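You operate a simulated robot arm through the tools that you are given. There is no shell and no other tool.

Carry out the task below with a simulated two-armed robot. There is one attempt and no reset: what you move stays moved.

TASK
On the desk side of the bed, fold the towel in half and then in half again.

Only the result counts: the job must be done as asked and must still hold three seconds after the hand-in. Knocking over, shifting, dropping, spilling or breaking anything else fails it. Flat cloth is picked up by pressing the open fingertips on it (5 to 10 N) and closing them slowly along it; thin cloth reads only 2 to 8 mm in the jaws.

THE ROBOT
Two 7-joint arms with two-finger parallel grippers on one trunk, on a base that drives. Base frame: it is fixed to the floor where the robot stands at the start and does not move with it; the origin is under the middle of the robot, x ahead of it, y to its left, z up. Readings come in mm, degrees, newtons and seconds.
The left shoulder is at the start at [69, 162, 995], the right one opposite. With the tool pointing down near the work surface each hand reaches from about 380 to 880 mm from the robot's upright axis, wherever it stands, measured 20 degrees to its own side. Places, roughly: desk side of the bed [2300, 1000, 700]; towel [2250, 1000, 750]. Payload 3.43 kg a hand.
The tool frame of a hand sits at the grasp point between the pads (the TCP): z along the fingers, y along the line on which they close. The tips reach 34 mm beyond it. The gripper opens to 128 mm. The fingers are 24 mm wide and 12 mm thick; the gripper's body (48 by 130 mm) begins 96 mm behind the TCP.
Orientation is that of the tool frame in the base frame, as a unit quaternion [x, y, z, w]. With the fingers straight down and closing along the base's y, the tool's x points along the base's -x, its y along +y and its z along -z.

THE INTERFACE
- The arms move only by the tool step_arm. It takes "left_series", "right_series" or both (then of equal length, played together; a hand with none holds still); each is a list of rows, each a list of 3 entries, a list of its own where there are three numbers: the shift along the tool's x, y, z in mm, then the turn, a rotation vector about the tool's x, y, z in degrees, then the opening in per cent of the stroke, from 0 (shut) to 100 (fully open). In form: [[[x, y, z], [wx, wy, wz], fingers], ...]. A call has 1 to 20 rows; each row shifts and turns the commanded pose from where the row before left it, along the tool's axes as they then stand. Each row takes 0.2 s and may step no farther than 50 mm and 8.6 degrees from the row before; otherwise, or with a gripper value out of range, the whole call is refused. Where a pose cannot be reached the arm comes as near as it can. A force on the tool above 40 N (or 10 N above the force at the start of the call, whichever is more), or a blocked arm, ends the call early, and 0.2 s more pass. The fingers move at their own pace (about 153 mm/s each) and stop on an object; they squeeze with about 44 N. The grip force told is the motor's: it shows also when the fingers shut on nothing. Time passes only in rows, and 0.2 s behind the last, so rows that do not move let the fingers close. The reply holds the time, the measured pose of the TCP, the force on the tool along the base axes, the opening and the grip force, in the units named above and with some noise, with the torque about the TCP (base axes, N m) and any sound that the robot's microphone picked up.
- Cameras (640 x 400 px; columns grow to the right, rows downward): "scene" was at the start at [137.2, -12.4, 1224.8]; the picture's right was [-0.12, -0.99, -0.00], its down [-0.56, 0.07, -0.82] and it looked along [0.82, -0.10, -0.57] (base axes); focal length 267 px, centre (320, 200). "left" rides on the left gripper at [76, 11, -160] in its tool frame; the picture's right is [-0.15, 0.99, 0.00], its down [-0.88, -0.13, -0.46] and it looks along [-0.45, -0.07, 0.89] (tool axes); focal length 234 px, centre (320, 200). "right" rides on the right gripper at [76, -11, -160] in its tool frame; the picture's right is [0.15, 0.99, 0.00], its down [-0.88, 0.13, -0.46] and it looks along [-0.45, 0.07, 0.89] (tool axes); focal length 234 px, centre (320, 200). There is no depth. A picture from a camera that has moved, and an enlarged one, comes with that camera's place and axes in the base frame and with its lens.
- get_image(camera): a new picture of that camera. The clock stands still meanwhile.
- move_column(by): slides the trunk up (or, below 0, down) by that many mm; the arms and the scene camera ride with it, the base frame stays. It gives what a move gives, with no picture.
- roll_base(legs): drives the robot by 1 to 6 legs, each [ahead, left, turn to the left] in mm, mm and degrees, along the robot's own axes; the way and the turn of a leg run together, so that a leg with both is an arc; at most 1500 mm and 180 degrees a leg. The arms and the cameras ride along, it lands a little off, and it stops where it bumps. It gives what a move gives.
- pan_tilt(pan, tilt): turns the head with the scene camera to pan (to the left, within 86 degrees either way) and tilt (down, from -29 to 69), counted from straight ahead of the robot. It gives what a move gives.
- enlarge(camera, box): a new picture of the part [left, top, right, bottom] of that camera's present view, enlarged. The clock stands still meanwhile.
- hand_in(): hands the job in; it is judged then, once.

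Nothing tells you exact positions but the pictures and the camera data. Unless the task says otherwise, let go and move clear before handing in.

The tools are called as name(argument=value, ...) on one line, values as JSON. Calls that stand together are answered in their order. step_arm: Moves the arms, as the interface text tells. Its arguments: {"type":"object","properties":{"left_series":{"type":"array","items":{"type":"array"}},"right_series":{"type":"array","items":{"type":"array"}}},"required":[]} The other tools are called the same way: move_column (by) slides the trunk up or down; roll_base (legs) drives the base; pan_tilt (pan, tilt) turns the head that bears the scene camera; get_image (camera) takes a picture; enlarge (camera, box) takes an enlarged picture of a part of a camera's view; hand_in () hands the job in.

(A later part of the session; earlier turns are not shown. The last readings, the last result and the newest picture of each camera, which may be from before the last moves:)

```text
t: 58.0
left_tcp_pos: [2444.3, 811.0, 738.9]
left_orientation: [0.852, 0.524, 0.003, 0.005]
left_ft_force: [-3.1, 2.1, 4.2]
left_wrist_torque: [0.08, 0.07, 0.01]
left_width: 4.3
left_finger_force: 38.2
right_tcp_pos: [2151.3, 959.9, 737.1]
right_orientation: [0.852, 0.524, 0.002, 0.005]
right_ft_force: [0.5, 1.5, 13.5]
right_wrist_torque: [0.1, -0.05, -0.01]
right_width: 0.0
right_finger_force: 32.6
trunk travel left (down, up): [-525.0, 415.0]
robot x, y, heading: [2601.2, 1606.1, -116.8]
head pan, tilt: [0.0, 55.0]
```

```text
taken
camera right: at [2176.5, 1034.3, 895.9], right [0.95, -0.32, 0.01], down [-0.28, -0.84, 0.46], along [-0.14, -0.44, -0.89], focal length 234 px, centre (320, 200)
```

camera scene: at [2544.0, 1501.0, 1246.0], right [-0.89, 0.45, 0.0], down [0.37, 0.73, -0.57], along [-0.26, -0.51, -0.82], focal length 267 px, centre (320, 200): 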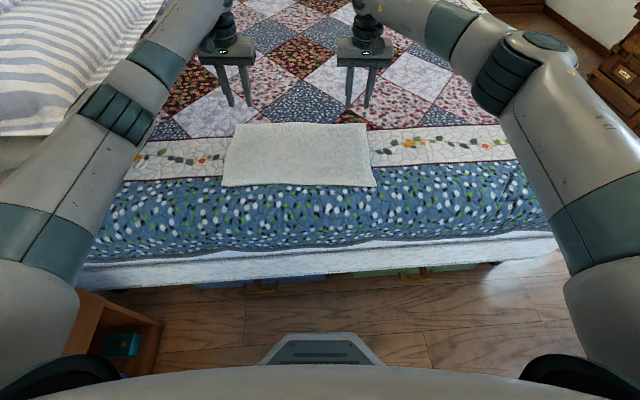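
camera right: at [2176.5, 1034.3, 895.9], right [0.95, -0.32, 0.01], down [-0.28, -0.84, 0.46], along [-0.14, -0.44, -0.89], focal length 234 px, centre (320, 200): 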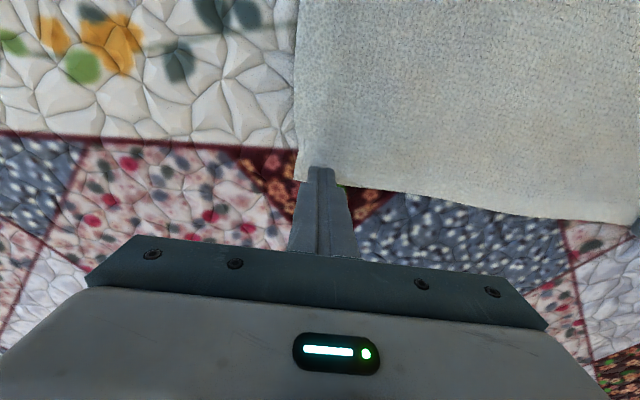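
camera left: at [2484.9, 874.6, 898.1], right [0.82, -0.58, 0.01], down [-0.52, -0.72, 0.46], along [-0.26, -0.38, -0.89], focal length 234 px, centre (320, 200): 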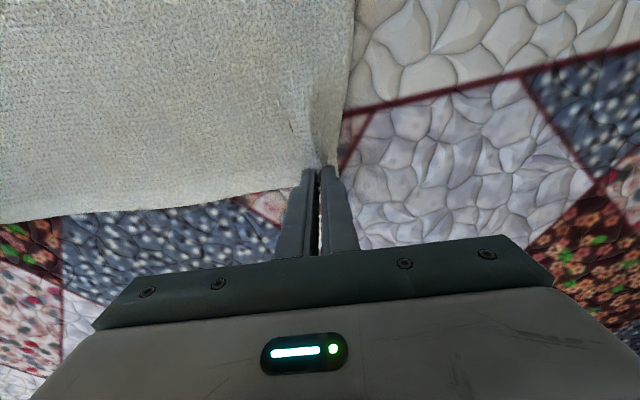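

The left hand holds the cloth (4.3 mm); the right one slipped off it. I'll lift the right hand a little, reopen, shift it further onto the cloth and try again with more pressure.

step_arm(right_series=[[[0, 0, -8], [0, 0, 0], 0], [[0, 0, 0], [0, 0, 0], 15], [[2, 8, 0], [0, 0, 0], 31], [[2, 8, 0], [0, 0, 0], 31], [[0, 0, 3], [0, 0, 0], 31], [[0, 0, 3], [0, 0, 0], 31], [[0, 0, 0], [0, 0, 0], 31]])

get_image(camera="right")

```text
t: 59.6
left_tcp_pos: [2442.7, 811.5, 737.8]
left_orientation: [0.852, 0.524, 0.002, 0.005]
left_ft_force: [-0.7, 2.7, 7.8]
left_wrist_torque: [0.14, -0.04, 0.0]
left_width: 3.9
left_finger_force: 38.3
right_tcp_pos: [2167.9, 957.2, 738.8]
right_orientation: [0.852, 0.524, 0.002, 0.005]
right_ft_force: [-0.7, 1.8, 1.4]
right_wrist_torque: [0.08, 0.02, -0.04]
right_width: 39.6
right_finger_force: 0.4
trunk travel left (down, up): [-525.0, 415.0]
robot x, y, heading: [2598.5, 1606.7, -116.7]
head pan, tilt: [0.0, 55.0]
```

```text
taken
camera right: at [2192.2, 1030.4, 897.8], right [0.95, -0.32, 0.01], down [-0.28, -0.84, 0.46], along [-0.14, -0.44, -0.89], focal length 234 px, centre (320, 200)
```

right: 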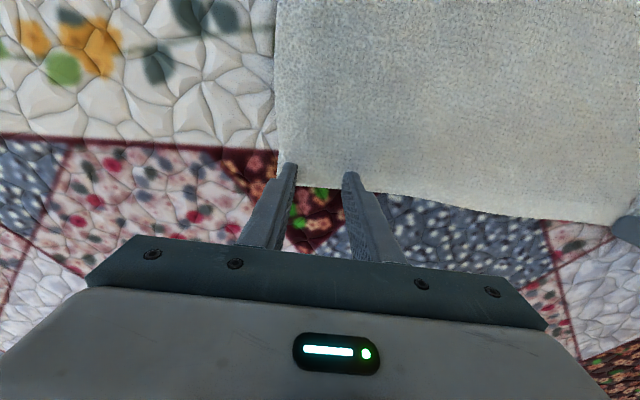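

step_arm(right_series=[[[0, 0, -4], [0, 0, 0], 31], [[4, 1, 0], [0, 0, 0], 31], [[0, 0, 3], [0, 0, 0], 31], [[0, 0, 2], [0, 0, 0], 31], [[0, 0, 1], [0, 0, 0], 31], [[0, 0, 0], [0, 0, 0], 31]])

```text
t: 61.0
left_tcp_pos: [2443.7, 811.2, 736.6]
left_orientation: [0.852, 0.524, 0.001, 0.004]
left_ft_force: [-2.8, 0.0, 4.9]
left_wrist_torque: [0.03, 0.05, 0.0]
left_width: 3.9
left_finger_force: 38.3
right_tcp_pos: [2171.1, 959.2, 737.5]
right_orientation: [0.852, 0.524, 0.002, 0.005]
right_ft_force: [2.7, 3.1, 7.8]
right_wrist_torque: [0.13, -0.05, -0.05]
right_width: 39.7
right_finger_force: 0.1
trunk travel left (down, up): [-525.0, 415.0]
robot x, y, heading: [2595.8, 1608.1, -116.7]
head pan, tilt: [0.0, 55.0]
```

Right hand now presses at about 8 N; closing it slowly.

step_arm(right_series=[[[0, 0, 0], [0, 0, 0], 29], [[0, 0, 0], [0, 0, 0], 27], [[0, 0, 0], [0, 0, 0], 25], [[0, 0, 0], [0, 0, 0], 23], [[0, 0, 0], [0, 0, 0], 21], [[0, 0, 0], [0, 0, 0], 19], [[0, 0, 0], [0, 0, 0], 17], [[0, 0, 0], [0, 0, 0], 15], [[0, 0, 0], [0, 0, 0], 13], [[0, 0, 0], [0, 0, 0], 11], [[0, 0, 0], [0, 0, 0], 9], [[0, 0, 0], [0, 0, 0], 7], [[0, 0, 0], [0, 0, 0], 5], [[0, 0, 0], [0, 0, 0], 3], [[0, 0, 0], [0, 0, 0], 1], [[0, 0, 0], [0, 0, 0], 0], [[0, 0, 0], [0, 0, 0], 0]])

get_image(camera="right")

```text
t: 64.7
left_tcp_pos: [2443.4, 809.9, 737.0]
left_orientation: [0.852, 0.524, 0.002, 0.005]
left_ft_force: [-4.1, 0.9, 4.8]
left_wrist_torque: [0.06, 0.12, 0.02]
left_width: 4.0
left_finger_force: 39.3
right_tcp_pos: [2171.1, 957.9, 737.8]
right_orientation: [0.852, 0.524, 0.002, 0.005]
right_ft_force: [2.6, -2.3, 13.1]
right_wrist_torque: [-0.02, -0.08, -0.04]
right_width: 3.8
right_finger_force: 38.6
trunk travel left (down, up): [-525.0, 415.0]
robot x, y, heading: [2597.6, 1610.8, -116.8]
head pan, tilt: [0.0, 55.0]
```

```text
taken
camera right: at [2195.0, 1032.4, 896.4], right [0.95, -0.32, 0.01], down [-0.28, -0.84, 0.46], along [-0.14, -0.44, -0.89], focal length 234 px, centre (320, 200)
```

right: 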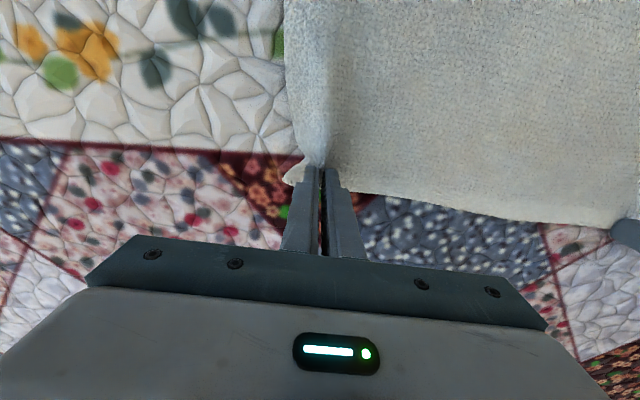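

Both hands now hold the far edge (4.0 and 3.8 mm in the jaws). I start the fold: lifting along an arc about the mid-line while gradually tilting the fingertips toward me, and check partway.

step_arm(left_series=[[[2, 0, -14], [0, 0, 0], 0], [[2, 0, -14], [0, 0, 0], 0], [[4.7, 0, -13], [0, 0, 0], 0], [[4.7, 0, -13], [0, 4, 0], 0], [[9, 1, -10.5], [0, 2, 0], 0], [[9, 1, -10.5], [0, 2, 0], 0], [[0, 0, 0], [0, 0, 0], 0]], right_series=[[[2, -1, -13], [0, 0, 0], 0], [[2, -1, -13], [0, 0, 0], 0], [[4.2, -1, -12], [0, 0, 0], 0], [[4.2, -1, -12], [0, 4, 0], 0], [[8.2, -1, -9.6], [0, 2, 0], 0], [[8.2, -1, -9.6], [0, 2, 0], 0], [[0, 0, 0], [0, 0, 0], 0]])

get_image(camera="scene")

get_image(camera="left")

get_image(camera="right")

```text
t: 66.2
left_tcp_pos: [2457.7, 837.4, 812.8]
left_orientation: [0.849, 0.523, 0.061, -0.031]
left_ft_force: [-9.5, 4.3, -0.9]
left_wrist_torque: [0.09, 0.32, 0.15]
left_width: 3.9
left_finger_force: 38.3
right_tcp_pos: [2180.0, 984.9, 805.7]
right_orientation: [0.849, 0.523, 0.062, -0.032]
right_ft_force: [9.5, -3.9, -0.6]
right_wrist_torque: [-0.15, -0.33, -0.07]
right_width: 3.6
right_finger_force: 38.6
trunk travel left (down, up): [-525.0, 415.0]
robot x, y, heading: [2596.4, 1608.2, -116.9]
head pan, tilt: [0.0, 55.0]
```

```text
taken
camera scene: at [2543.5, 1499.8, 1245.8], right [-0.89, 0.45, 0.0], down [0.37, 0.73, -0.57], along [-0.26, -0.51, -0.82], focal length 267 px, centre (320, 200)
```

scene: 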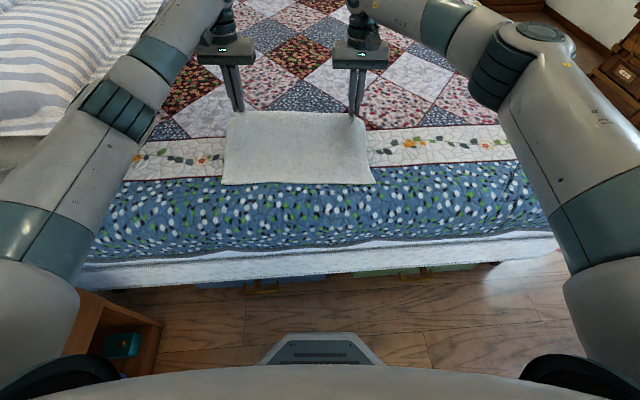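

```text
taken
camera left: at [2488.0, 879.6, 982.4], right [0.82, -0.58, -0.01], down [-0.54, -0.78, 0.33], along [-0.2, -0.26, -0.94], focal length 234 px, centre (320, 200)
```

left: 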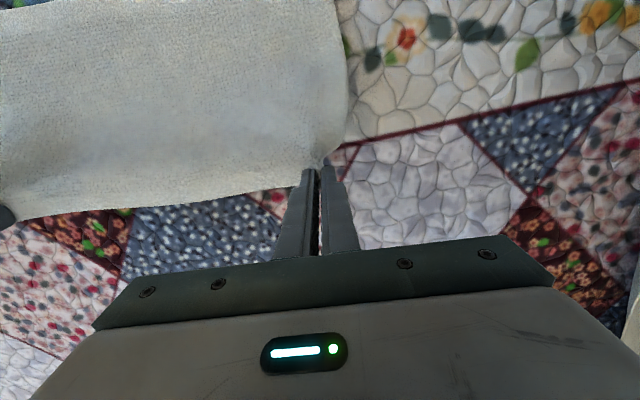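

```text
taken
camera right: at [2191.5, 1038.6, 974.1], right [0.95, -0.32, 0.03], down [-0.31, -0.89, 0.33], along [-0.08, -0.32, -0.94], focal length 234 px, centre (320, 200)
```

right: 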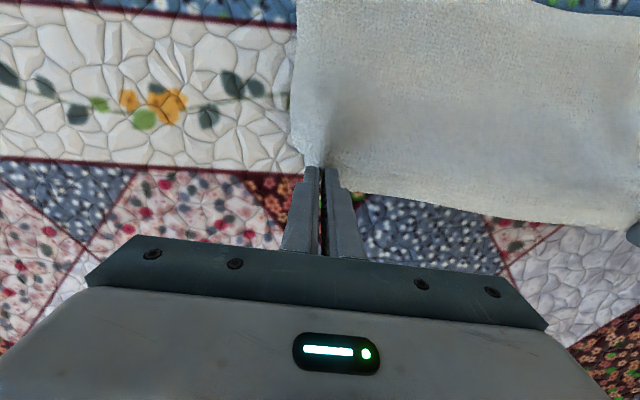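

The far edge is lifted cleanly by both hands; the cloth is a bit taut between them, so I bring them 4 mm together and continue the arc.

step_arm(left_series=[[[11.5, -1, -6.7], [0, 3, 0], 0], [[11.5, -1, -6.7], [0, 3, 0], 0], [[13.4, 0, -1.7], [0, 3, 0], 0], [[13.4, 0, -1.7], [0, 3, 0], 0], [[13.2, 0, 3.5], [0, 3, 0], 0], [[13.2, 0, 3.5], [0, 3, 0], 0], [[11.1, 0, 8.5], [0, 3, 0], 0], [[11.1, 0, 8.5], [0, 3, 0], 0], [[0, 0, 0], [0, 0, 0], 0]], right_series=[[[10.5, 1, -6.2], [0, 3, 0], 0], [[10.5, 1, -6.2], [0, 3, 0], 0], [[12.2, 0, -1.6], [0, 3, 0], 0], [[12.2, 0, -1.6], [0, 3, 0], 0], [[12, 0, 3.3], [0, 3, 0], 0], [[12, 0, 3.3], [0, 3, 0], 0], [[10.2, 0, 7.8], [0, 3, 0], 0], [[10.2, 0, 7.8], [0, 3, 0], 0], [[0, 0, 0], [0, 0, 0], 0]])

get_image(camera="scene")

get_image(camera="left")

get_image(camera="right")

```text
t: 68.2
left_tcp_pos: [2501.4, 925.8, 837.7]
left_orientation: [0.818, 0.504, 0.238, -0.14]
left_ft_force: [-7.6, 3.8, -0.8]
left_wrist_torque: [0.03, 0.16, 0.24]
left_width: 3.8
left_finger_force: 38.2
right_tcp_pos: [2222.0, 1067.4, 830.5]
right_orientation: [0.818, 0.504, 0.238, -0.14]
right_ft_force: [8.0, -3.6, 0.7]
right_wrist_torque: [-0.11, -0.17, -0.17]
right_width: 3.6
right_finger_force: 38.2
trunk travel left (down, up): [-525.0, 415.0]
robot x, y, heading: [2596.4, 1609.2, -116.7]
head pan, tilt: [0.0, 55.0]
```

```text
taken
camera scene: at [2543.6, 1499.9, 1245.8], right [-0.89, 0.45, 0.0], down [0.37, 0.73, -0.57], along [-0.26, -0.51, -0.82], focal length 267 px, centre (320, 200)
```

scene: 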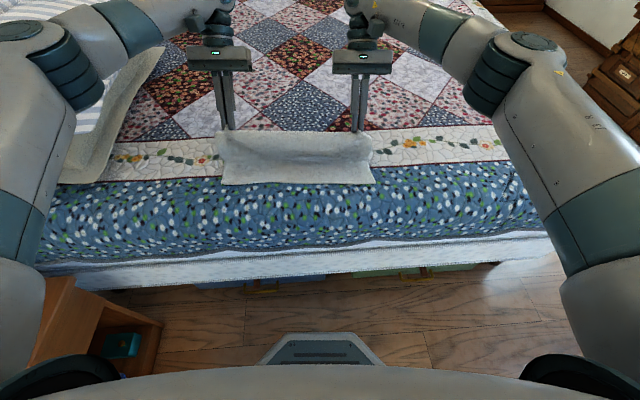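

```text
taken
camera left: at [2499.3, 903.9, 1014.2], right [0.83, -0.56, -0.07], down [-0.56, -0.82, -0.08], along [-0.01, 0.11, -0.99], focal length 234 px, centre (320, 200)
```

left: 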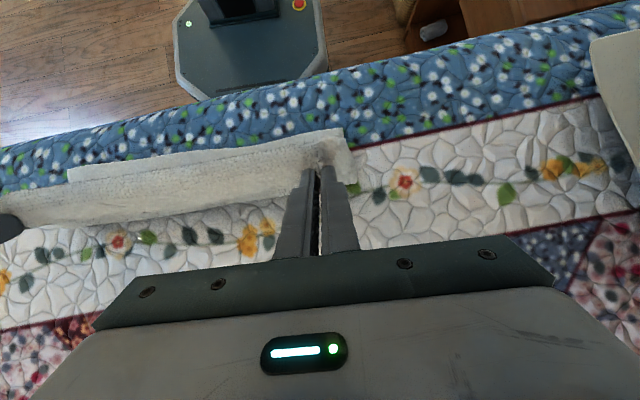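

```text
taken
camera right: at [2201.5, 1054.9, 1004.6], right [0.94, -0.34, 0.09], down [-0.33, -0.94, -0.08], along [0.11, 0.05, -0.99], focal length 234 px, centre (320, 200)
```

right: 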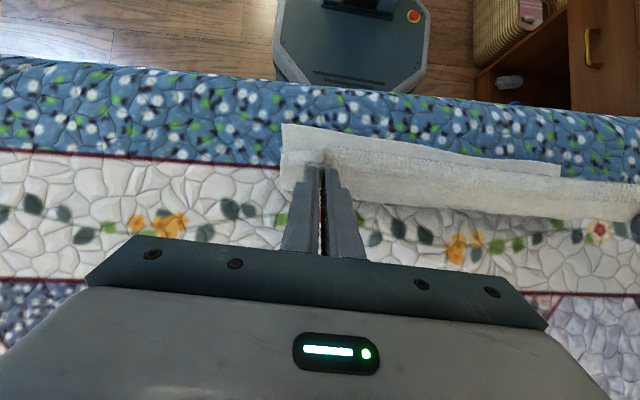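

The fold is going over nicely. Continuing the arc down toward the near edge.

step_arm(left_series=[[[7.5, -1, 12.2], [0, 3, 0], 0], [[7.5, -1, 12.2], [0, 3, 0], 0], [[2.6, 0, 14.4], [0, 3, 0], 0], [[2.6, 0, 14.4], [0, 3, 0], 0], [[0, 0, 0], [0, 0, 0], 0]], right_series=[[[6.7, 1, 11.3], [0, 3, 0], 0], [[6.7, 1, 11.3], [0, 3, 0], 0], [[2.2, 0, 13.3], [0, 3, 0], 0], [[2.2, 0, 13.3], [0, 3, 0], 0], [[0, 0, 0], [0, 0, 0], 0]])

get_image(camera="scene")

get_image(camera="left")

get_image(camera="right")

```text
t: 69.5
left_tcp_pos: [2521.5, 970.2, 805.6]
left_orientation: [0.788, 0.488, 0.321, -0.192]
left_ft_force: [-4.2, 2.5, 0.5]
left_wrist_torque: [-0.04, 0.06, 0.18]
left_width: 4.0
left_finger_force: 38.4
right_tcp_pos: [2244.1, 1104.6, 800.1]
right_orientation: [0.789, 0.487, 0.321, -0.193]
right_ft_force: [4.3, -2.3, 0.0]
right_wrist_torque: [-0.07, -0.05, -0.12]
right_width: 3.4
right_finger_force: 38.1
trunk travel left (down, up): [-525.0, 415.0]
robot x, y, heading: [2601.5, 1610.3, -117.1]
head pan, tilt: [0.0, 55.0]
```

```text
taken
camera scene: at [2543.8, 1500.2, 1245.9], right [-0.89, 0.45, 0.0], down [0.37, 0.73, -0.57], along [-0.26, -0.51, -0.82], focal length 267 px, centre (320, 200)
```

scene: 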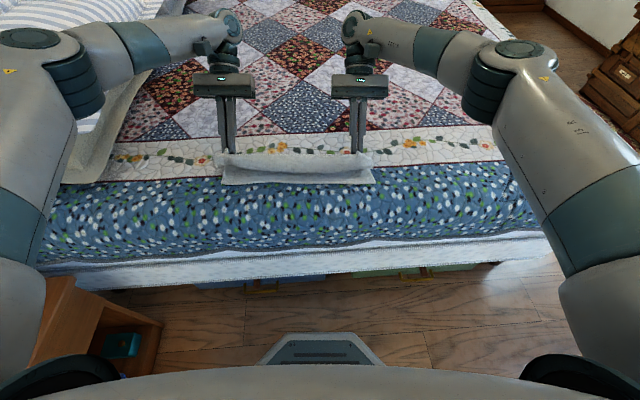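

```text
taken
camera left: at [2502.4, 915.2, 974.0], right [0.84, -0.54, -0.09], down [-0.54, -0.79, -0.29], along [0.08, 0.29, -0.95], focal length 234 px, centre (320, 200)
```

left: 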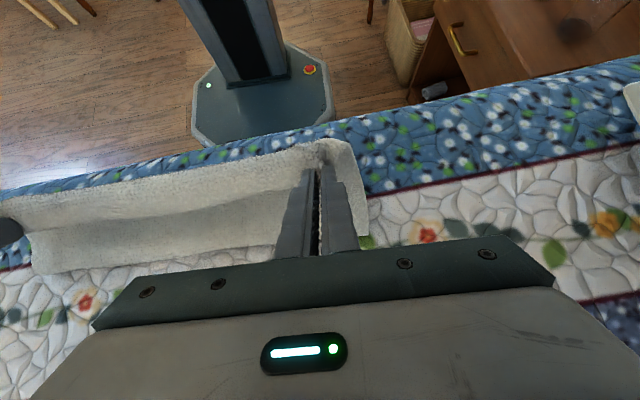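

```text
taken
camera right: at [2206.9, 1060.3, 966.6], right [0.93, -0.35, 0.11], down [-0.31, -0.91, -0.28], along [0.2, 0.23, -0.95], focal length 234 px, centre (320, 200)
```

right: 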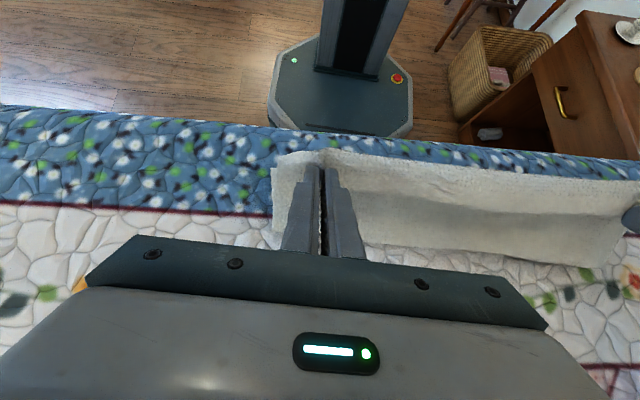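

The upper layer is coming down over the lower. I'll bring the edge just above the near edge with more tilt, then check before releasing.

step_arm(left_series=[[[-4.2, -1, 23.2], [0, 4, 0], 0], [[-8.3, 0, 20.3], [0, 4, 0], 0], [[-12.1, 0, 15.2], [0, 4, 0], 0], [[-3, 0, 1], [0, 4, 0], 0], [[0, 0, 0], [0, 0, 0], 0]], right_series=[[[-4, 1, 20.6], [0, 4, 0], 0], [[-7.5, 0, 18.2], [0, 4, 0], 0], [[-11.3, 0, 14.6], [0, 4, 0], 0], [[-3, 0, 1], [0, 4, 0], 0], [[0, 0, 0], [0, 0, 0], 0]])

get_image(camera="scene")

enlarge(camera="scene", box=[180, 80, 420, 230])

get_image(camera="left")

get_image(camera="right")

```text
t: 70.7
left_tcp_pos: [2534.1, 992.2, 747.6]
left_orientation: [0.736, 0.456, 0.428, -0.259]
left_ft_force: [-3.5, 1.2, 0.2]
left_wrist_torque: [-0.02, 0.04, 0.17]
left_width: 3.8
left_finger_force: 38.4
right_tcp_pos: [2260.9, 1132.3, 743.5]
right_orientation: [0.739, 0.46, 0.421, -0.255]
right_ft_force: [3.9, -0.6, 0.0]
right_wrist_torque: [-0.02, -0.02, -0.09]
right_width: 3.4
right_finger_force: 37.8
right hand out of reach, approached as far as the arm can: row 4
trunk travel left (down, up): [-525.0, 415.0]
robot x, y, heading: [2596.9, 1612.6, -117.0]
head pan, tilt: [0.0, 55.0]
```

```text
taken
camera scene: at [2544.2, 1499.5, 1245.8], right [-0.89, 0.45, 0.0], down [0.37, 0.73, -0.57], along [-0.26, -0.51, -0.82], focal length 267 px, centre (320, 200)
```

scene: 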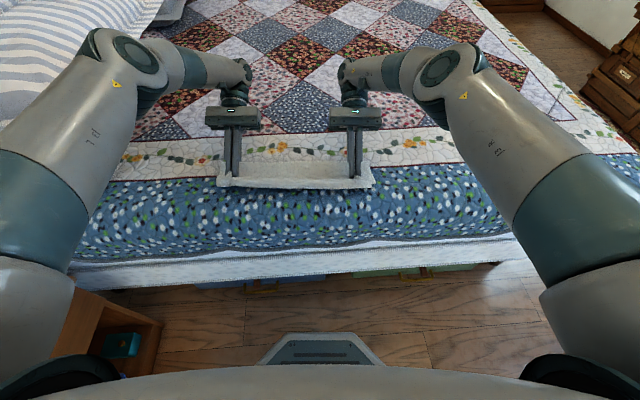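

```text
2.67 times, centred on (300, 155) of scene
camera zoom: at [2544.2, 1499.5, 1245.8], right [-0.89, 0.45, 0.0], down [0.37, 0.73, -0.57], along [-0.26, -0.51, -0.82], focal length 711 px, centre (373, 320)
```

zoom: 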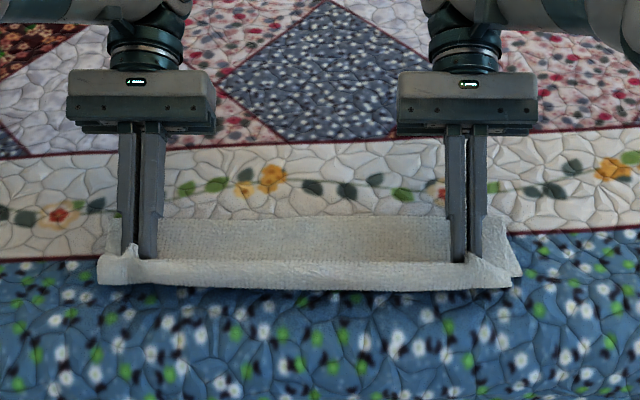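

```text
taken
camera left: at [2496.0, 898.3, 892.5], right [0.85, -0.51, -0.12], down [-0.49, -0.69, -0.54], along [0.19, 0.51, -0.84], focal length 234 px, centre (320, 200)
```

left: 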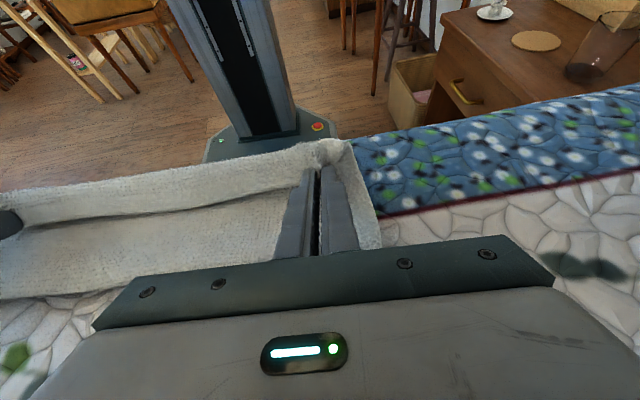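

```text
taken
camera right: at [2205.6, 1051.0, 890.7], right [0.92, -0.37, 0.14], down [-0.26, -0.82, -0.52], along [0.3, 0.44, -0.84], focal length 234 px, centre (320, 200)
```

right: 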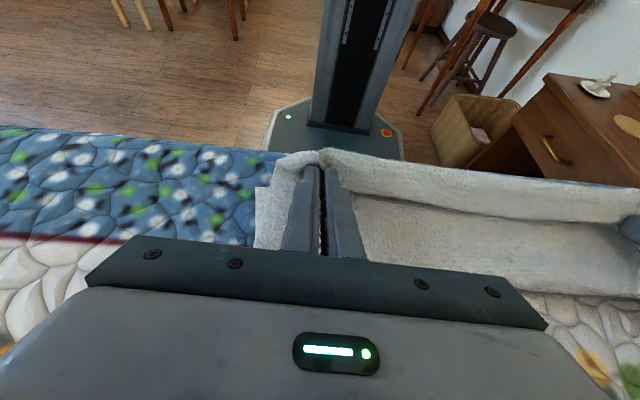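

The fold lies well over; only a narrow hem at the gripped edge is curled back under my fingers. I'll lower a touch and let go gently, then look.

step_arm(left_series=[[[-4, 0, 2], [0, 0, 0], 0], [[-3, 0, 2], [0, 0, 0], 0], [[0, 0, 0], [0, 0, 0], 4], [[0, 0, 0], [0, 0, 0], 8], [[0, 0, 0], [0, 0, 0], 14], [[0, 0, 0], [0, 0, 0], 20], [[0, 0, 0], [0, 0, 0], 26], [[0, 0, 0], [0, 0, 0], 32], [[0, 0, 0], [0, 0, 0], 32]], right_series=[[[-4, 0, 2], [0, 0, 0], 0], [[-3, 0, 2], [0, 0, 0], 0], [[0, 0, 0], [0, 0, 0], 4], [[0, 0, 0], [0, 0, 0], 8], [[0, 0, 0], [0, 0, 0], 14], [[0, 0, 0], [0, 0, 0], 20], [[0, 0, 0], [0, 0, 0], 26], [[0, 0, 0], [0, 0, 0], 32], [[0, 0, 0], [0, 0, 0], 32]])

enlarge(camera="scene", box=[180, 80, 420, 230])

get_image(camera="left")

get_image(camera="right")

```text
t: 72.7
left_tcp_pos: [2534.0, 992.3, 737.7]
left_orientation: [0.736, 0.456, 0.428, -0.258]
left_ft_force: [0.1, 0.7, 0.0]
left_wrist_torque: [0.0, -0.04, -0.02]
left_width: 41.1
left_finger_force: 0.0
right_tcp_pos: [2260.0, 1133.0, 735.9]
right_orientation: [0.738, 0.457, 0.426, -0.257]
right_ft_force: [0.2, 0.6, 1.0]
right_wrist_torque: [0.02, -0.02, -0.02]
right_width: 40.8
right_finger_force: 0.1
trunk travel left (down, up): [-525.0, 415.0]
robot x, y, heading: [2597.3, 1608.9, -116.8]
head pan, tilt: [0.0, 55.0]
```

```text
2.67 times, centred on (300, 155) of scene
camera zoom: at [2543.7, 1500.0, 1245.8], right [-0.89, 0.45, 0.0], down [0.37, 0.73, -0.57], along [-0.26, -0.51, -0.82], focal length 711 px, centre (373, 320)
```

zoom: 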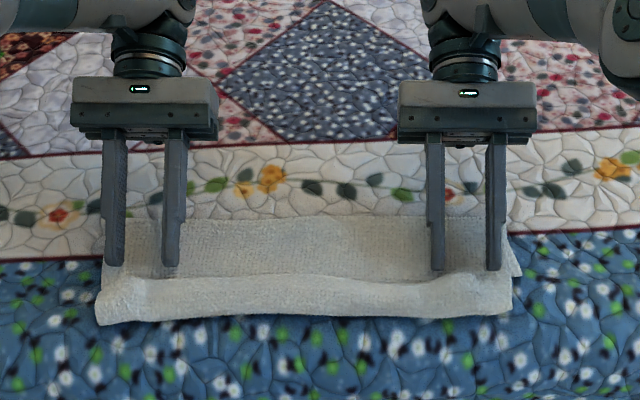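

```text
taken
camera left: at [2494.4, 899.2, 884.9], right [0.85, -0.51, -0.12], down [-0.49, -0.69, -0.54], along [0.19, 0.51, -0.84], focal length 234 px, centre (320, 200)
```

left: 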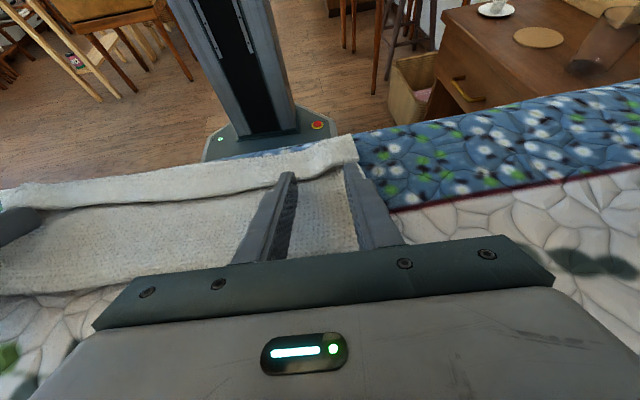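

```text
taken
camera right: at [2204.1, 1051.3, 880.9], right [0.91, -0.38, 0.14], down [-0.26, -0.81, -0.53], along [0.31, 0.45, -0.84], focal length 234 px, centre (320, 200)
```

right: 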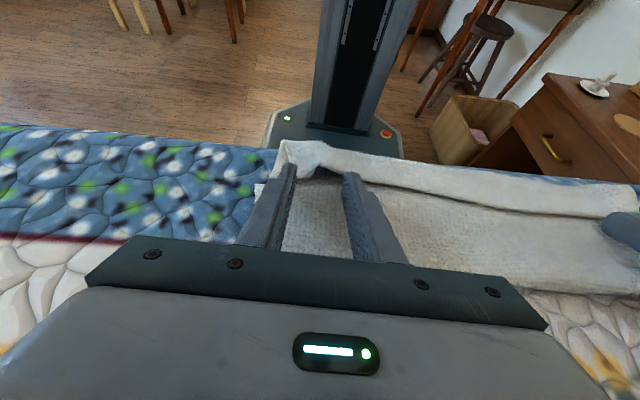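

The cloth is released; I let it settle for a second and look again.

step_arm(left_series=[[[0, 0, 0], [0, 0, 0], 32], [[0, 0, 0], [0, 0, 0], 32], [[0, 0, 0], [0, 0, 0], 32], [[0, 0, 0], [0, 0, 0], 32]])

enlarge(camera="scene", box=[180, 80, 420, 230])

get_image(camera="left")

```text
t: 73.7
left_tcp_pos: [2531.8, 994.6, 739.1]
left_orientation: [0.737, 0.456, 0.428, -0.258]
left_ft_force: [-0.2, -0.1, 0.8]
left_wrist_torque: [-0.01, -0.02, -0.01]
left_width: 41.2
left_finger_force: 0.1
right_tcp_pos: [2259.3, 1134.6, 736.0]
right_orientation: [0.738, 0.456, 0.427, -0.256]
right_ft_force: [-0.3, 0.1, 1.0]
right_wrist_torque: [0.01, -0.02, 0.0]
right_width: 40.7
right_finger_force: 0.1
trunk travel left (down, up): [-525.0, 415.0]
robot x, y, heading: [2593.9, 1608.3, -116.9]
head pan, tilt: [0.0, 55.0]
```

```text
2.67 times, centred on (300, 155) of scene
camera zoom: at [2543.7, 1500.0, 1245.8], right [-0.89, 0.45, 0.0], down [0.37, 0.73, -0.57], along [-0.26, -0.51, -0.82], focal length 711 px, centre (373, 320)
```

zoom: 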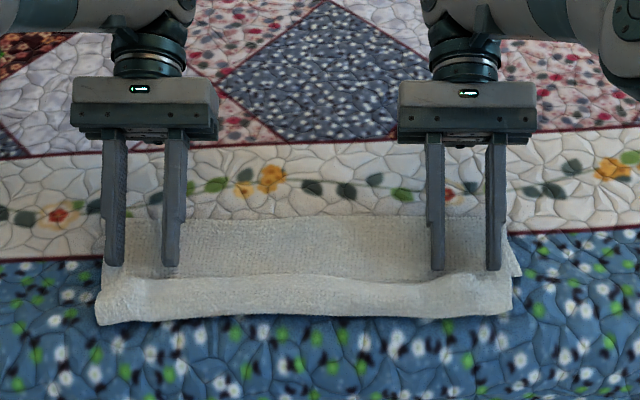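

```text
taken
camera left: at [2494.4, 899.2, 884.8], right [0.85, -0.51, -0.12], down [-0.49, -0.69, -0.54], along [0.19, 0.51, -0.84], focal length 234 px, centre (320, 200)
```

left: 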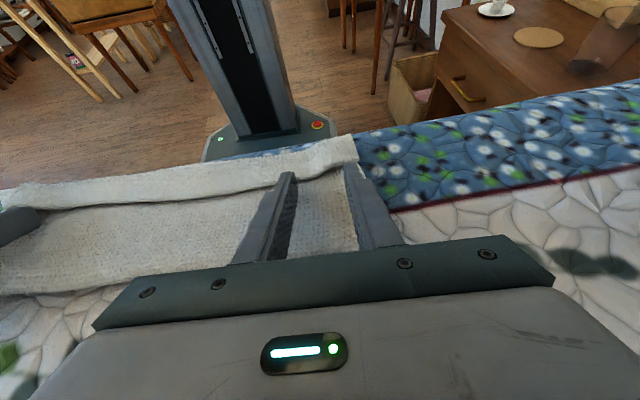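

enlarge(camera="left", box=[200, 110, 400, 235])

enlarge(camera="left", box=[0, 140, 240, 290])

enlarge(camera="right", box=[240, 110, 480, 260])

enlarge(camera="scene", box=[200, 140, 392, 260])

```text
3.20 times, centred on (300, 172) of left
camera zoom: at [2494.4, 899.2, 884.8], right [0.85, -0.51, -0.12], down [-0.49, -0.69, -0.54], along [0.19, 0.51, -0.84], focal length 749 px, centre (384, 288)
```

zoom: 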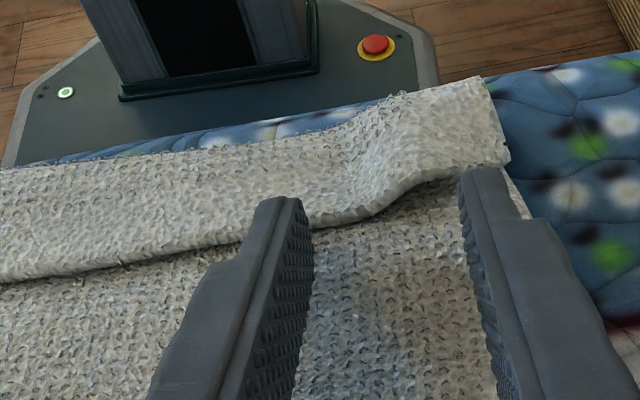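

```text
2.67 times, centred on (120, 215) of left
camera zoom: at [2494.4, 899.2, 884.8], right [0.85, -0.51, -0.12], down [-0.49, -0.69, -0.54], along [0.19, 0.51, -0.84], focal length 624 px, centre (853, 160)
```

zoom: 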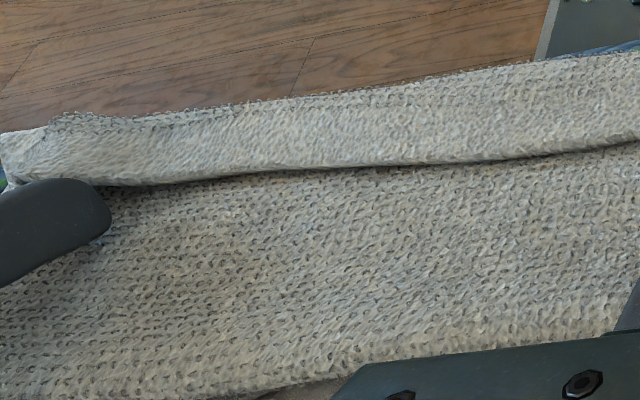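

```text
2.67 times, centred on (360, 185) of right
camera zoom: at [2204.2, 1051.3, 880.9], right [0.91, -0.38, 0.14], down [-0.26, -0.81, -0.53], along [0.31, 0.45, -0.84], focal length 624 px, centre (213, 240)
```

zoom: 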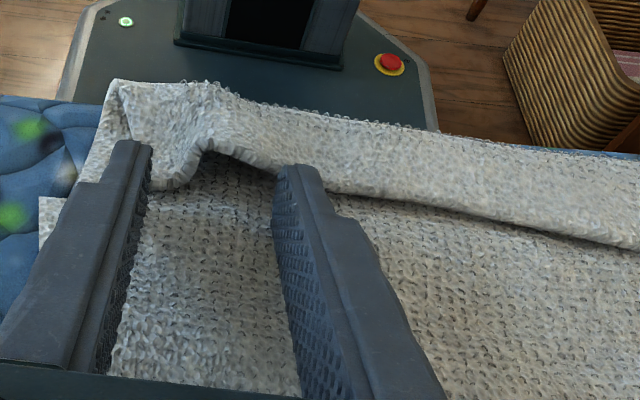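

```text
3.33 times, centred on (296, 200) of scene
camera zoom: at [2543.7, 1500.0, 1245.8], right [-0.89, 0.45, 0.0], down [0.37, 0.73, -0.57], along [-0.26, -0.51, -0.82], focal length 889 px, centre (400, 200)
```

zoom: 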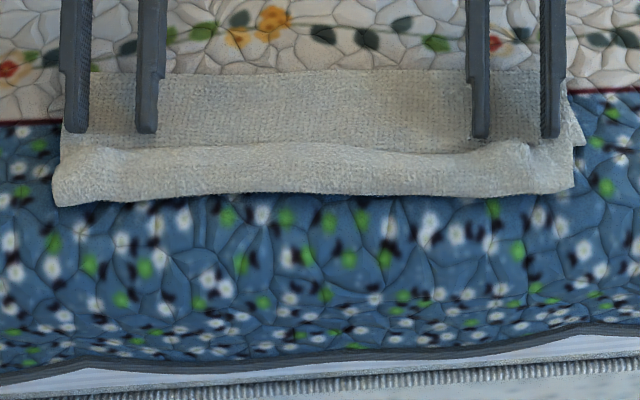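

The crease rolled about 35 mm too far toward me and the edge strip is folded back on top, so this first fold is not yet right. The free edge now lies exposed on top, which allows a cleaner edge grip with the fingers closing front-to-back: I'll back the hands off, straighten them and roll them 90°.

step_arm(left_series=[[[0, 0, -20], [0, 0, 0], 32], [[0, 0, -30], [0, 0, 0], 32], [[0, 0, -30], [0, 0, 0], 32], [[0, 0, -20], [0, -8.5, 0], 32], [[0, 0, -20], [0, -8.5, 0], 32], [[0, 0, -20], [0, -8.5, 0], 32], [[0, 0, -10], [0, -8.5, 0], 32], [[0, 0, -10], [0, -8.5, 0], 32], [[0, 0, 0], [0, -8.5, 0], 32], [[0, 0, 0], [0, -8.5, 0], 32], [[0, 0, 0], [0, 0, 0], 32]], right_series=[[[0, 0, -20], [0, 0, 0], 32], [[0, 0, -30], [0, 0, 0], 32], [[0, 0, -30], [0, 0, 0], 32], [[0, 0, -20], [0, -8.5, 0], 32], [[0, 0, -20], [0, -8.5, 0], 32], [[0, 0, -20], [0, -8.5, 0], 32], [[0, 0, -10], [0, -8.5, 0], 32], [[0, 0, -10], [0, -8.5, 0], 32], [[0, 0, 0], [0, -8.5, 0], 32], [[0, 0, 0], [0, -8.5, 0], 32], [[0, 0, 0], [0, 0, 0], 32]])

get_image(camera="scene")

enlarge(camera="scene", box=[200, 120, 392, 240])

get_image(camera="left")

get_image(camera="right")

```text
t: 76.0
left_tcp_pos: [2503.4, 940.9, 829.5]
left_orientation: [0.851, 0.525, 0.005, 0.004]
left_ft_force: [-0.1, -0.9, 0.0]
left_wrist_torque: [0.05, 0.03, 0.02]
left_width: 41.1
left_finger_force: 0.1
left hand out of reach, approached as far as the arm can: row 1, 2, 3
right_tcp_pos: [2223.3, 1085.6, 831.8]
right_orientation: [0.852, 0.524, 0.006, 0.003]
right_ft_force: [-0.3, 0.1, -0.2]
right_wrist_torque: [0.01, -0.02, 0.02]
right_width: 41.0
right_finger_force: 0.1
right hand out of reach, approached as far as the arm can: row 1, 2, 3
trunk travel left (down, up): [-525.0, 415.0]
robot x, y, heading: [2600.4, 1610.0, -116.9]
head pan, tilt: [0.0, 55.0]
```

```text
taken
camera scene: at [2543.3, 1499.4, 1245.7], right [-0.89, 0.45, 0.0], down [0.37, 0.73, -0.57], along [-0.26, -0.51, -0.82], focal length 267 px, centre (320, 200)
```

scene: 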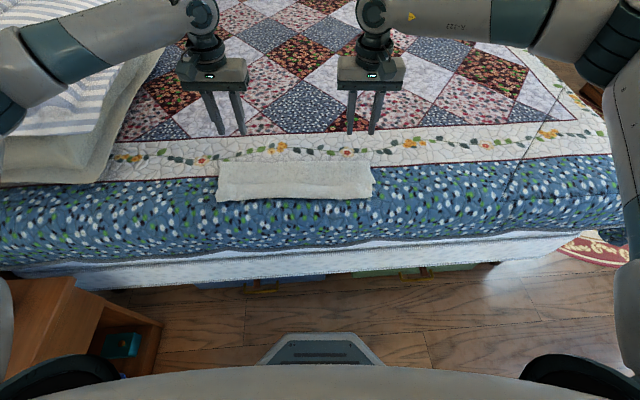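

```text
3.33 times, centred on (296, 180) of scene
camera zoom: at [2543.3, 1499.4, 1245.7], right [-0.89, 0.45, 0.0], down [0.37, 0.73, -0.57], along [-0.26, -0.51, -0.82], focal length 889 px, centre (400, 267)
```

zoom: 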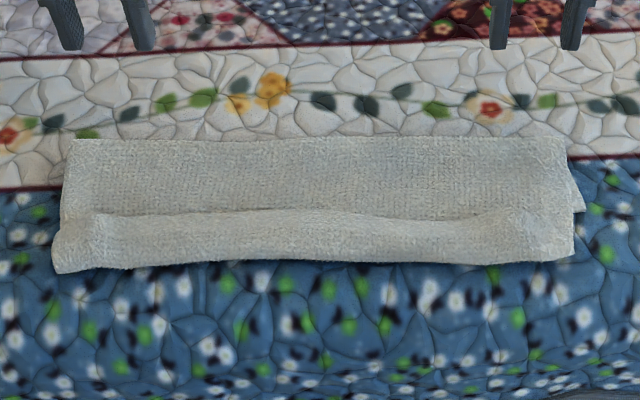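

```text
taken
camera left: at [2542.7, 1003.8, 989.4], right [0.82, -0.58, 0.01], down [-0.52, -0.73, 0.45], along [-0.25, -0.37, -0.89], focal length 234 px, centre (320, 200)
```

left: 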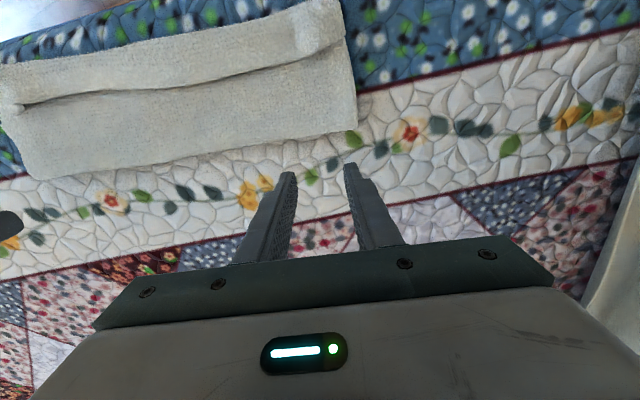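

```text
taken
camera right: at [2246.5, 1158.8, 991.2], right [0.95, -0.32, 0.01], down [-0.29, -0.85, 0.45], along [-0.13, -0.43, -0.89], focal length 234 px, centre (320, 200)
```

right: 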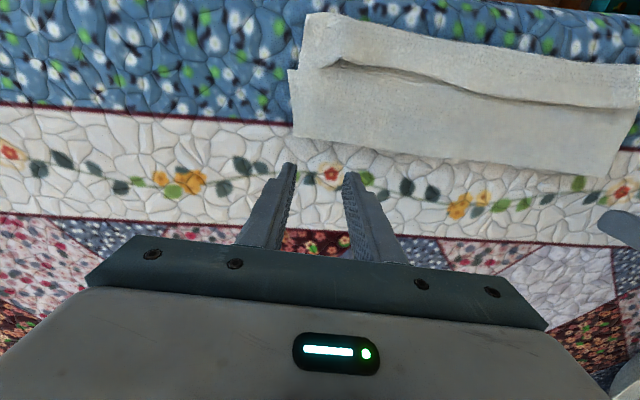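

Now I see it clearly: crease at about 500 mm, with a ~37 mm strip of the free edge folded back on top. I'll look closely at the two raised puckers left at the earlier grip points, to regrip them.

enlarge(camera="left", box=[220, 0, 380, 100])

enlarge(camera="right", box=[270, 0, 430, 100])

```text
4.00 times, centred on (300, 50) of left
camera zoom: at [2542.7, 1003.8, 989.4], right [0.82, -0.58, 0.01], down [-0.52, -0.73, 0.45], along [-0.25, -0.37, -0.89], focal length 937 px, centre (400, 800)
```

zoom: 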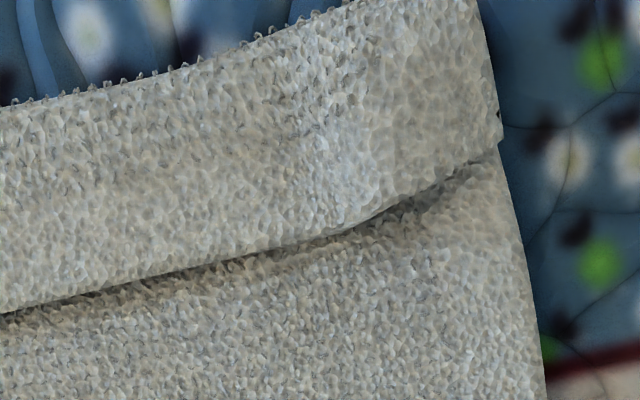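

```text
4.00 times, centred on (350, 50) of right
camera zoom: at [2246.5, 1158.8, 991.2], right [0.95, -0.32, 0.01], down [-0.29, -0.85, 0.45], along [-0.13, -0.43, -0.89], focal length 937 px, centre (200, 800)
```

zoom: 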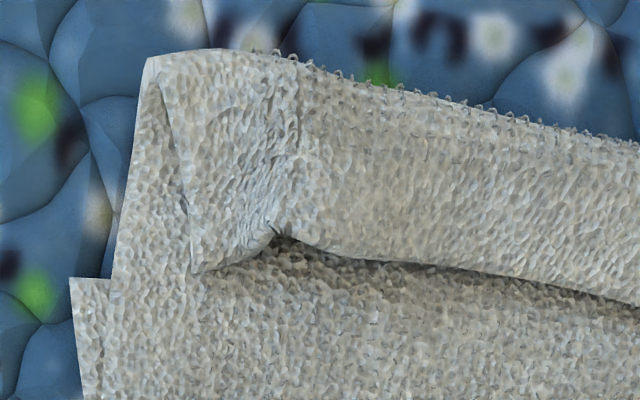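

I'll bring both hands back over those puckers with the fingertips tilted 30° forward, so the later roll-over has more rotation available.

step_arm(left_series=[[[39, 2, 0], [0, 0, 0], 32], [[39, 2, 0], [0, 0, 0], 32], [[40, 1, 0], [0, 0, 0], 32], [[0, 0, 0], [0, -7.5, 0], 32], [[0, 0, 0], [0, -7.5, 0], 32], [[0, 0, 0], [0, -7.5, 0], 32], [[0, 0, 0], [0, -7.5, 0], 32], [[10, 0, 17], [0, 0, 0], 32], [[10, 0, 17], [0, 0, 0], 32], [[0, 0, 0], [0, 0, 0], 32]], right_series=[[[39, 3, 0], [0, 0, 0], 32], [[39, 3, 0], [0, 0, 0], 32], [[40, 2, 0], [0, 0, 0], 32], [[0, 0, 0], [0, -7.5, 0], 32], [[0, 0, 0], [0, -7.5, 0], 32], [[0, 0, 0], [0, -7.5, 0], 32], [[0, 0, 0], [0, -7.5, 0], 32], [[10.4, 0, 18], [0, 0, 0], 32], [[10.4, 0, 18], [0, 0, 0], 32], [[0, 0, 0], [0, 0, 0], 32]])

get_image(camera="left")

get_image(camera="right")

get_image(camera="scene")

```text
t: 78.2
left_tcp_pos: [2557.5, 1046.4, 788.2]
left_orientation: [0.824, 0.506, -0.214, 0.138]
left_ft_force: [0.4, -0.3, 0.0]
left_wrist_torque: [-0.01, 0.03, -0.03]
left_width: 40.9
left_finger_force: 0.0
right_tcp_pos: [2284.5, 1186.9, 791.8]
right_orientation: [0.824, 0.506, -0.215, 0.137]
right_ft_force: [0.6, 1.0, 0.1]
right_wrist_torque: [0.02, 0.04, -0.03]
right_width: 41.3
right_finger_force: 0.1
trunk travel left (down, up): [-525.0, 415.0]
robot x, y, heading: [2601.6, 1608.9, -116.9]
head pan, tilt: [0.0, 55.0]
```

```text
taken
camera left: at [2630.4, 1171.8, 891.3], right [0.83, -0.56, 0.08], down [-0.37, -0.42, 0.83], along [-0.43, -0.71, -0.55], focal length 234 px, centre (320, 200)
```

left: 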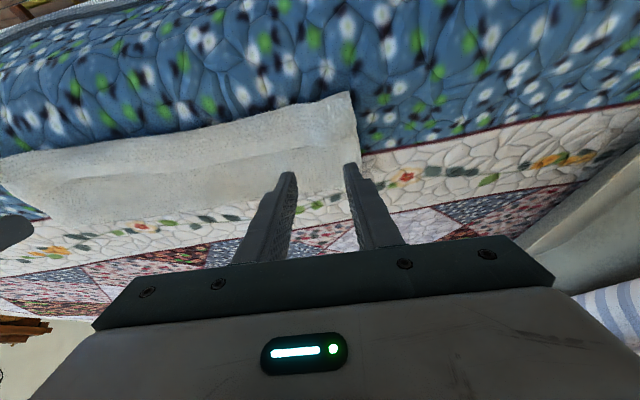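

```text
taken
camera right: at [2339.2, 1322.1, 893.0], right [0.94, -0.33, -0.06], down [-0.14, -0.54, 0.83], along [-0.31, -0.77, -0.55], focal length 234 px, centre (320, 200)
```

right: 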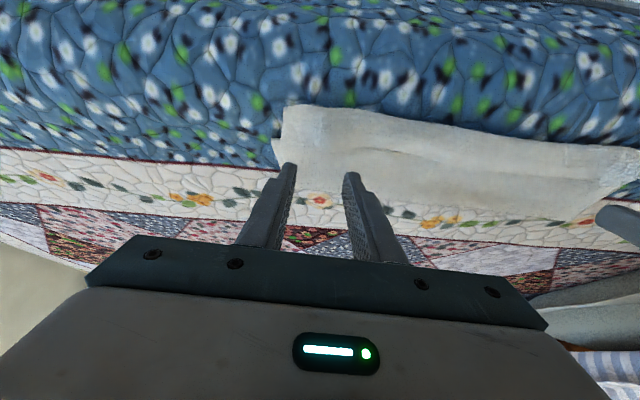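

```text
taken
camera scene: at [2543.7, 1500.2, 1245.9], right [-0.89, 0.45, 0.0], down [0.37, 0.73, -0.57], along [-0.26, -0.51, -0.82], focal length 267 px, centre (320, 200)
```

scene: 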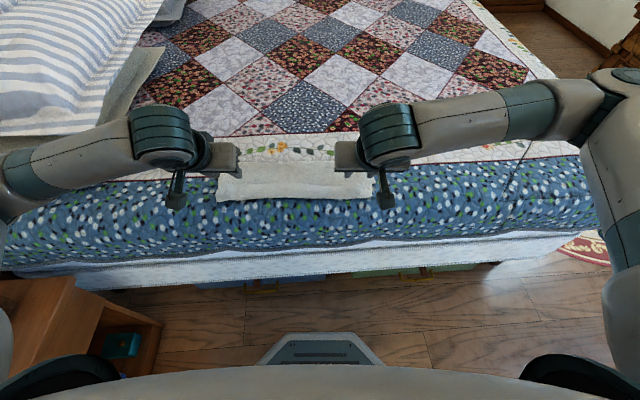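

step_arm(left_series=[[[5, 2, 8.7], [0, 0, 0], 32], [[5, 2, 8.7], [0, 0, 0], 32], [[5, 0, 8.7], [0, 0, 0], 32], [[0, 0, 0], [0, 0, 0], 32]], right_series=[[[5, 0, 8.7], [0, 0, 0], 32], [[5, 0, 8.7], [0, 0, 0], 32], [[5, 0, 8.7], [0, 0, 0], 32], [[0, 0, 0], [0, 0, 0], 32]])

get_image(camera="left")

get_image(camera="right")

```text
t: 79.2
left_tcp_pos: [2565.3, 1044.9, 760.8]
left_orientation: [0.824, 0.507, -0.213, 0.138]
left_ft_force: [0.4, 0.4, -0.8]
left_wrist_torque: [-0.01, 0.03, 0.01]
left_width: 40.9
left_finger_force: 0.1
right_tcp_pos: [2285.0, 1187.9, 762.3]
right_orientation: [0.825, 0.505, -0.215, 0.137]
right_ft_force: [0.1, -0.5, 0.0]
right_wrist_torque: [-0.01, -0.01, 0.0]
right_width: 40.9
right_finger_force: 0.1
trunk travel left (down, up): [-525.0, 415.0]
robot x, y, heading: [2596.9, 1609.9, -116.9]
head pan, tilt: [0.0, 55.0]
```

```text
taken
camera left: at [2637.7, 1168.7, 863.5], right [0.82, -0.56, 0.08], down [-0.37, -0.42, 0.83], along [-0.43, -0.71, -0.55], focal length 234 px, centre (320, 200)
```

left: 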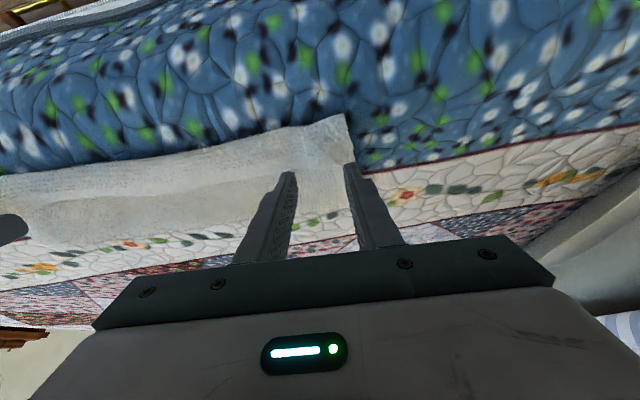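

```text
taken
camera right: at [2340.2, 1322.4, 863.2], right [0.94, -0.33, -0.06], down [-0.14, -0.54, 0.83], along [-0.31, -0.77, -0.55], focal length 234 px, centre (320, 200)
```

right: 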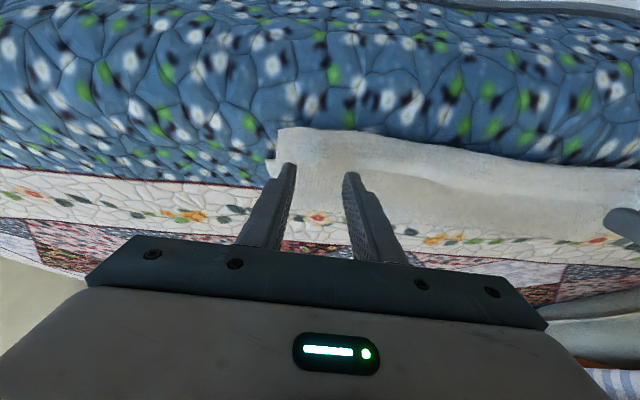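

step_arm(left_series=[[[2.5, 0, 4.3], [0, 0, 0], 32], [[2, 0, 3.5], [0, 0, 0], 32], [[0, 0, 0], [0, 0, 0], 32]], right_series=[[[2.5, 0, 4.3], [0, 0, 0], 32], [[2.5, 0, 4.3], [0, 0, 0], 32], [[0, 0, 0], [0, 0, 0], 32]])

enlarge(camera="left", box=[220, 100, 420, 225])

enlarge(camera="right", box=[220, 100, 420, 225])

```text
t: 80.0
left_tcp_pos: [2565.3, 1043.9, 752.0]
left_orientation: [0.825, 0.505, -0.214, 0.137]
left_ft_force: [0.0, 0.5, 0.3]
left_wrist_torque: [-0.04, 0.0, -0.02]
left_width: 41.1
left_finger_force: 0.1
right_tcp_pos: [2284.6, 1187.5, 751.1]
right_orientation: [0.824, 0.505, -0.215, 0.137]
right_ft_force: [0.4, -0.3, 0.0]
right_wrist_torque: [-0.01, -0.01, -0.01]
right_width: 40.9
right_finger_force: 0.0
trunk travel left (down, up): [-525.0, 415.0]
robot x, y, heading: [2597.7, 1610.0, -116.8]
head pan, tilt: [0.0, 55.0]
```

```text
3.20 times, centred on (320, 162) of left
camera zoom: at [2637.3, 1168.3, 854.9], right [0.82, -0.56, 0.08], down [-0.37, -0.42, 0.83], along [-0.43, -0.71, -0.55], focal length 749 px, centre (320, 320)
```

zoom: 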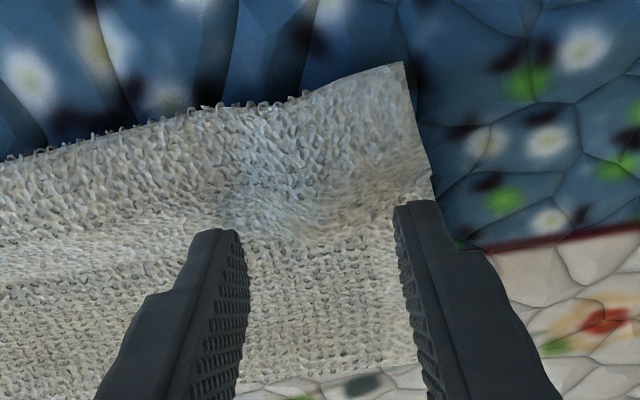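

```text
3.20 times, centred on (320, 162) of right
camera zoom: at [2340.0, 1322.7, 851.4], right [0.94, -0.33, -0.06], down [-0.14, -0.54, 0.83], along [-0.31, -0.77, -0.55], focal length 749 px, centre (320, 320)
```

zoom: 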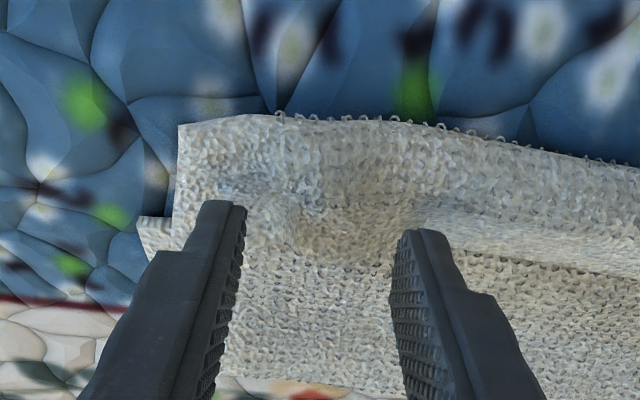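

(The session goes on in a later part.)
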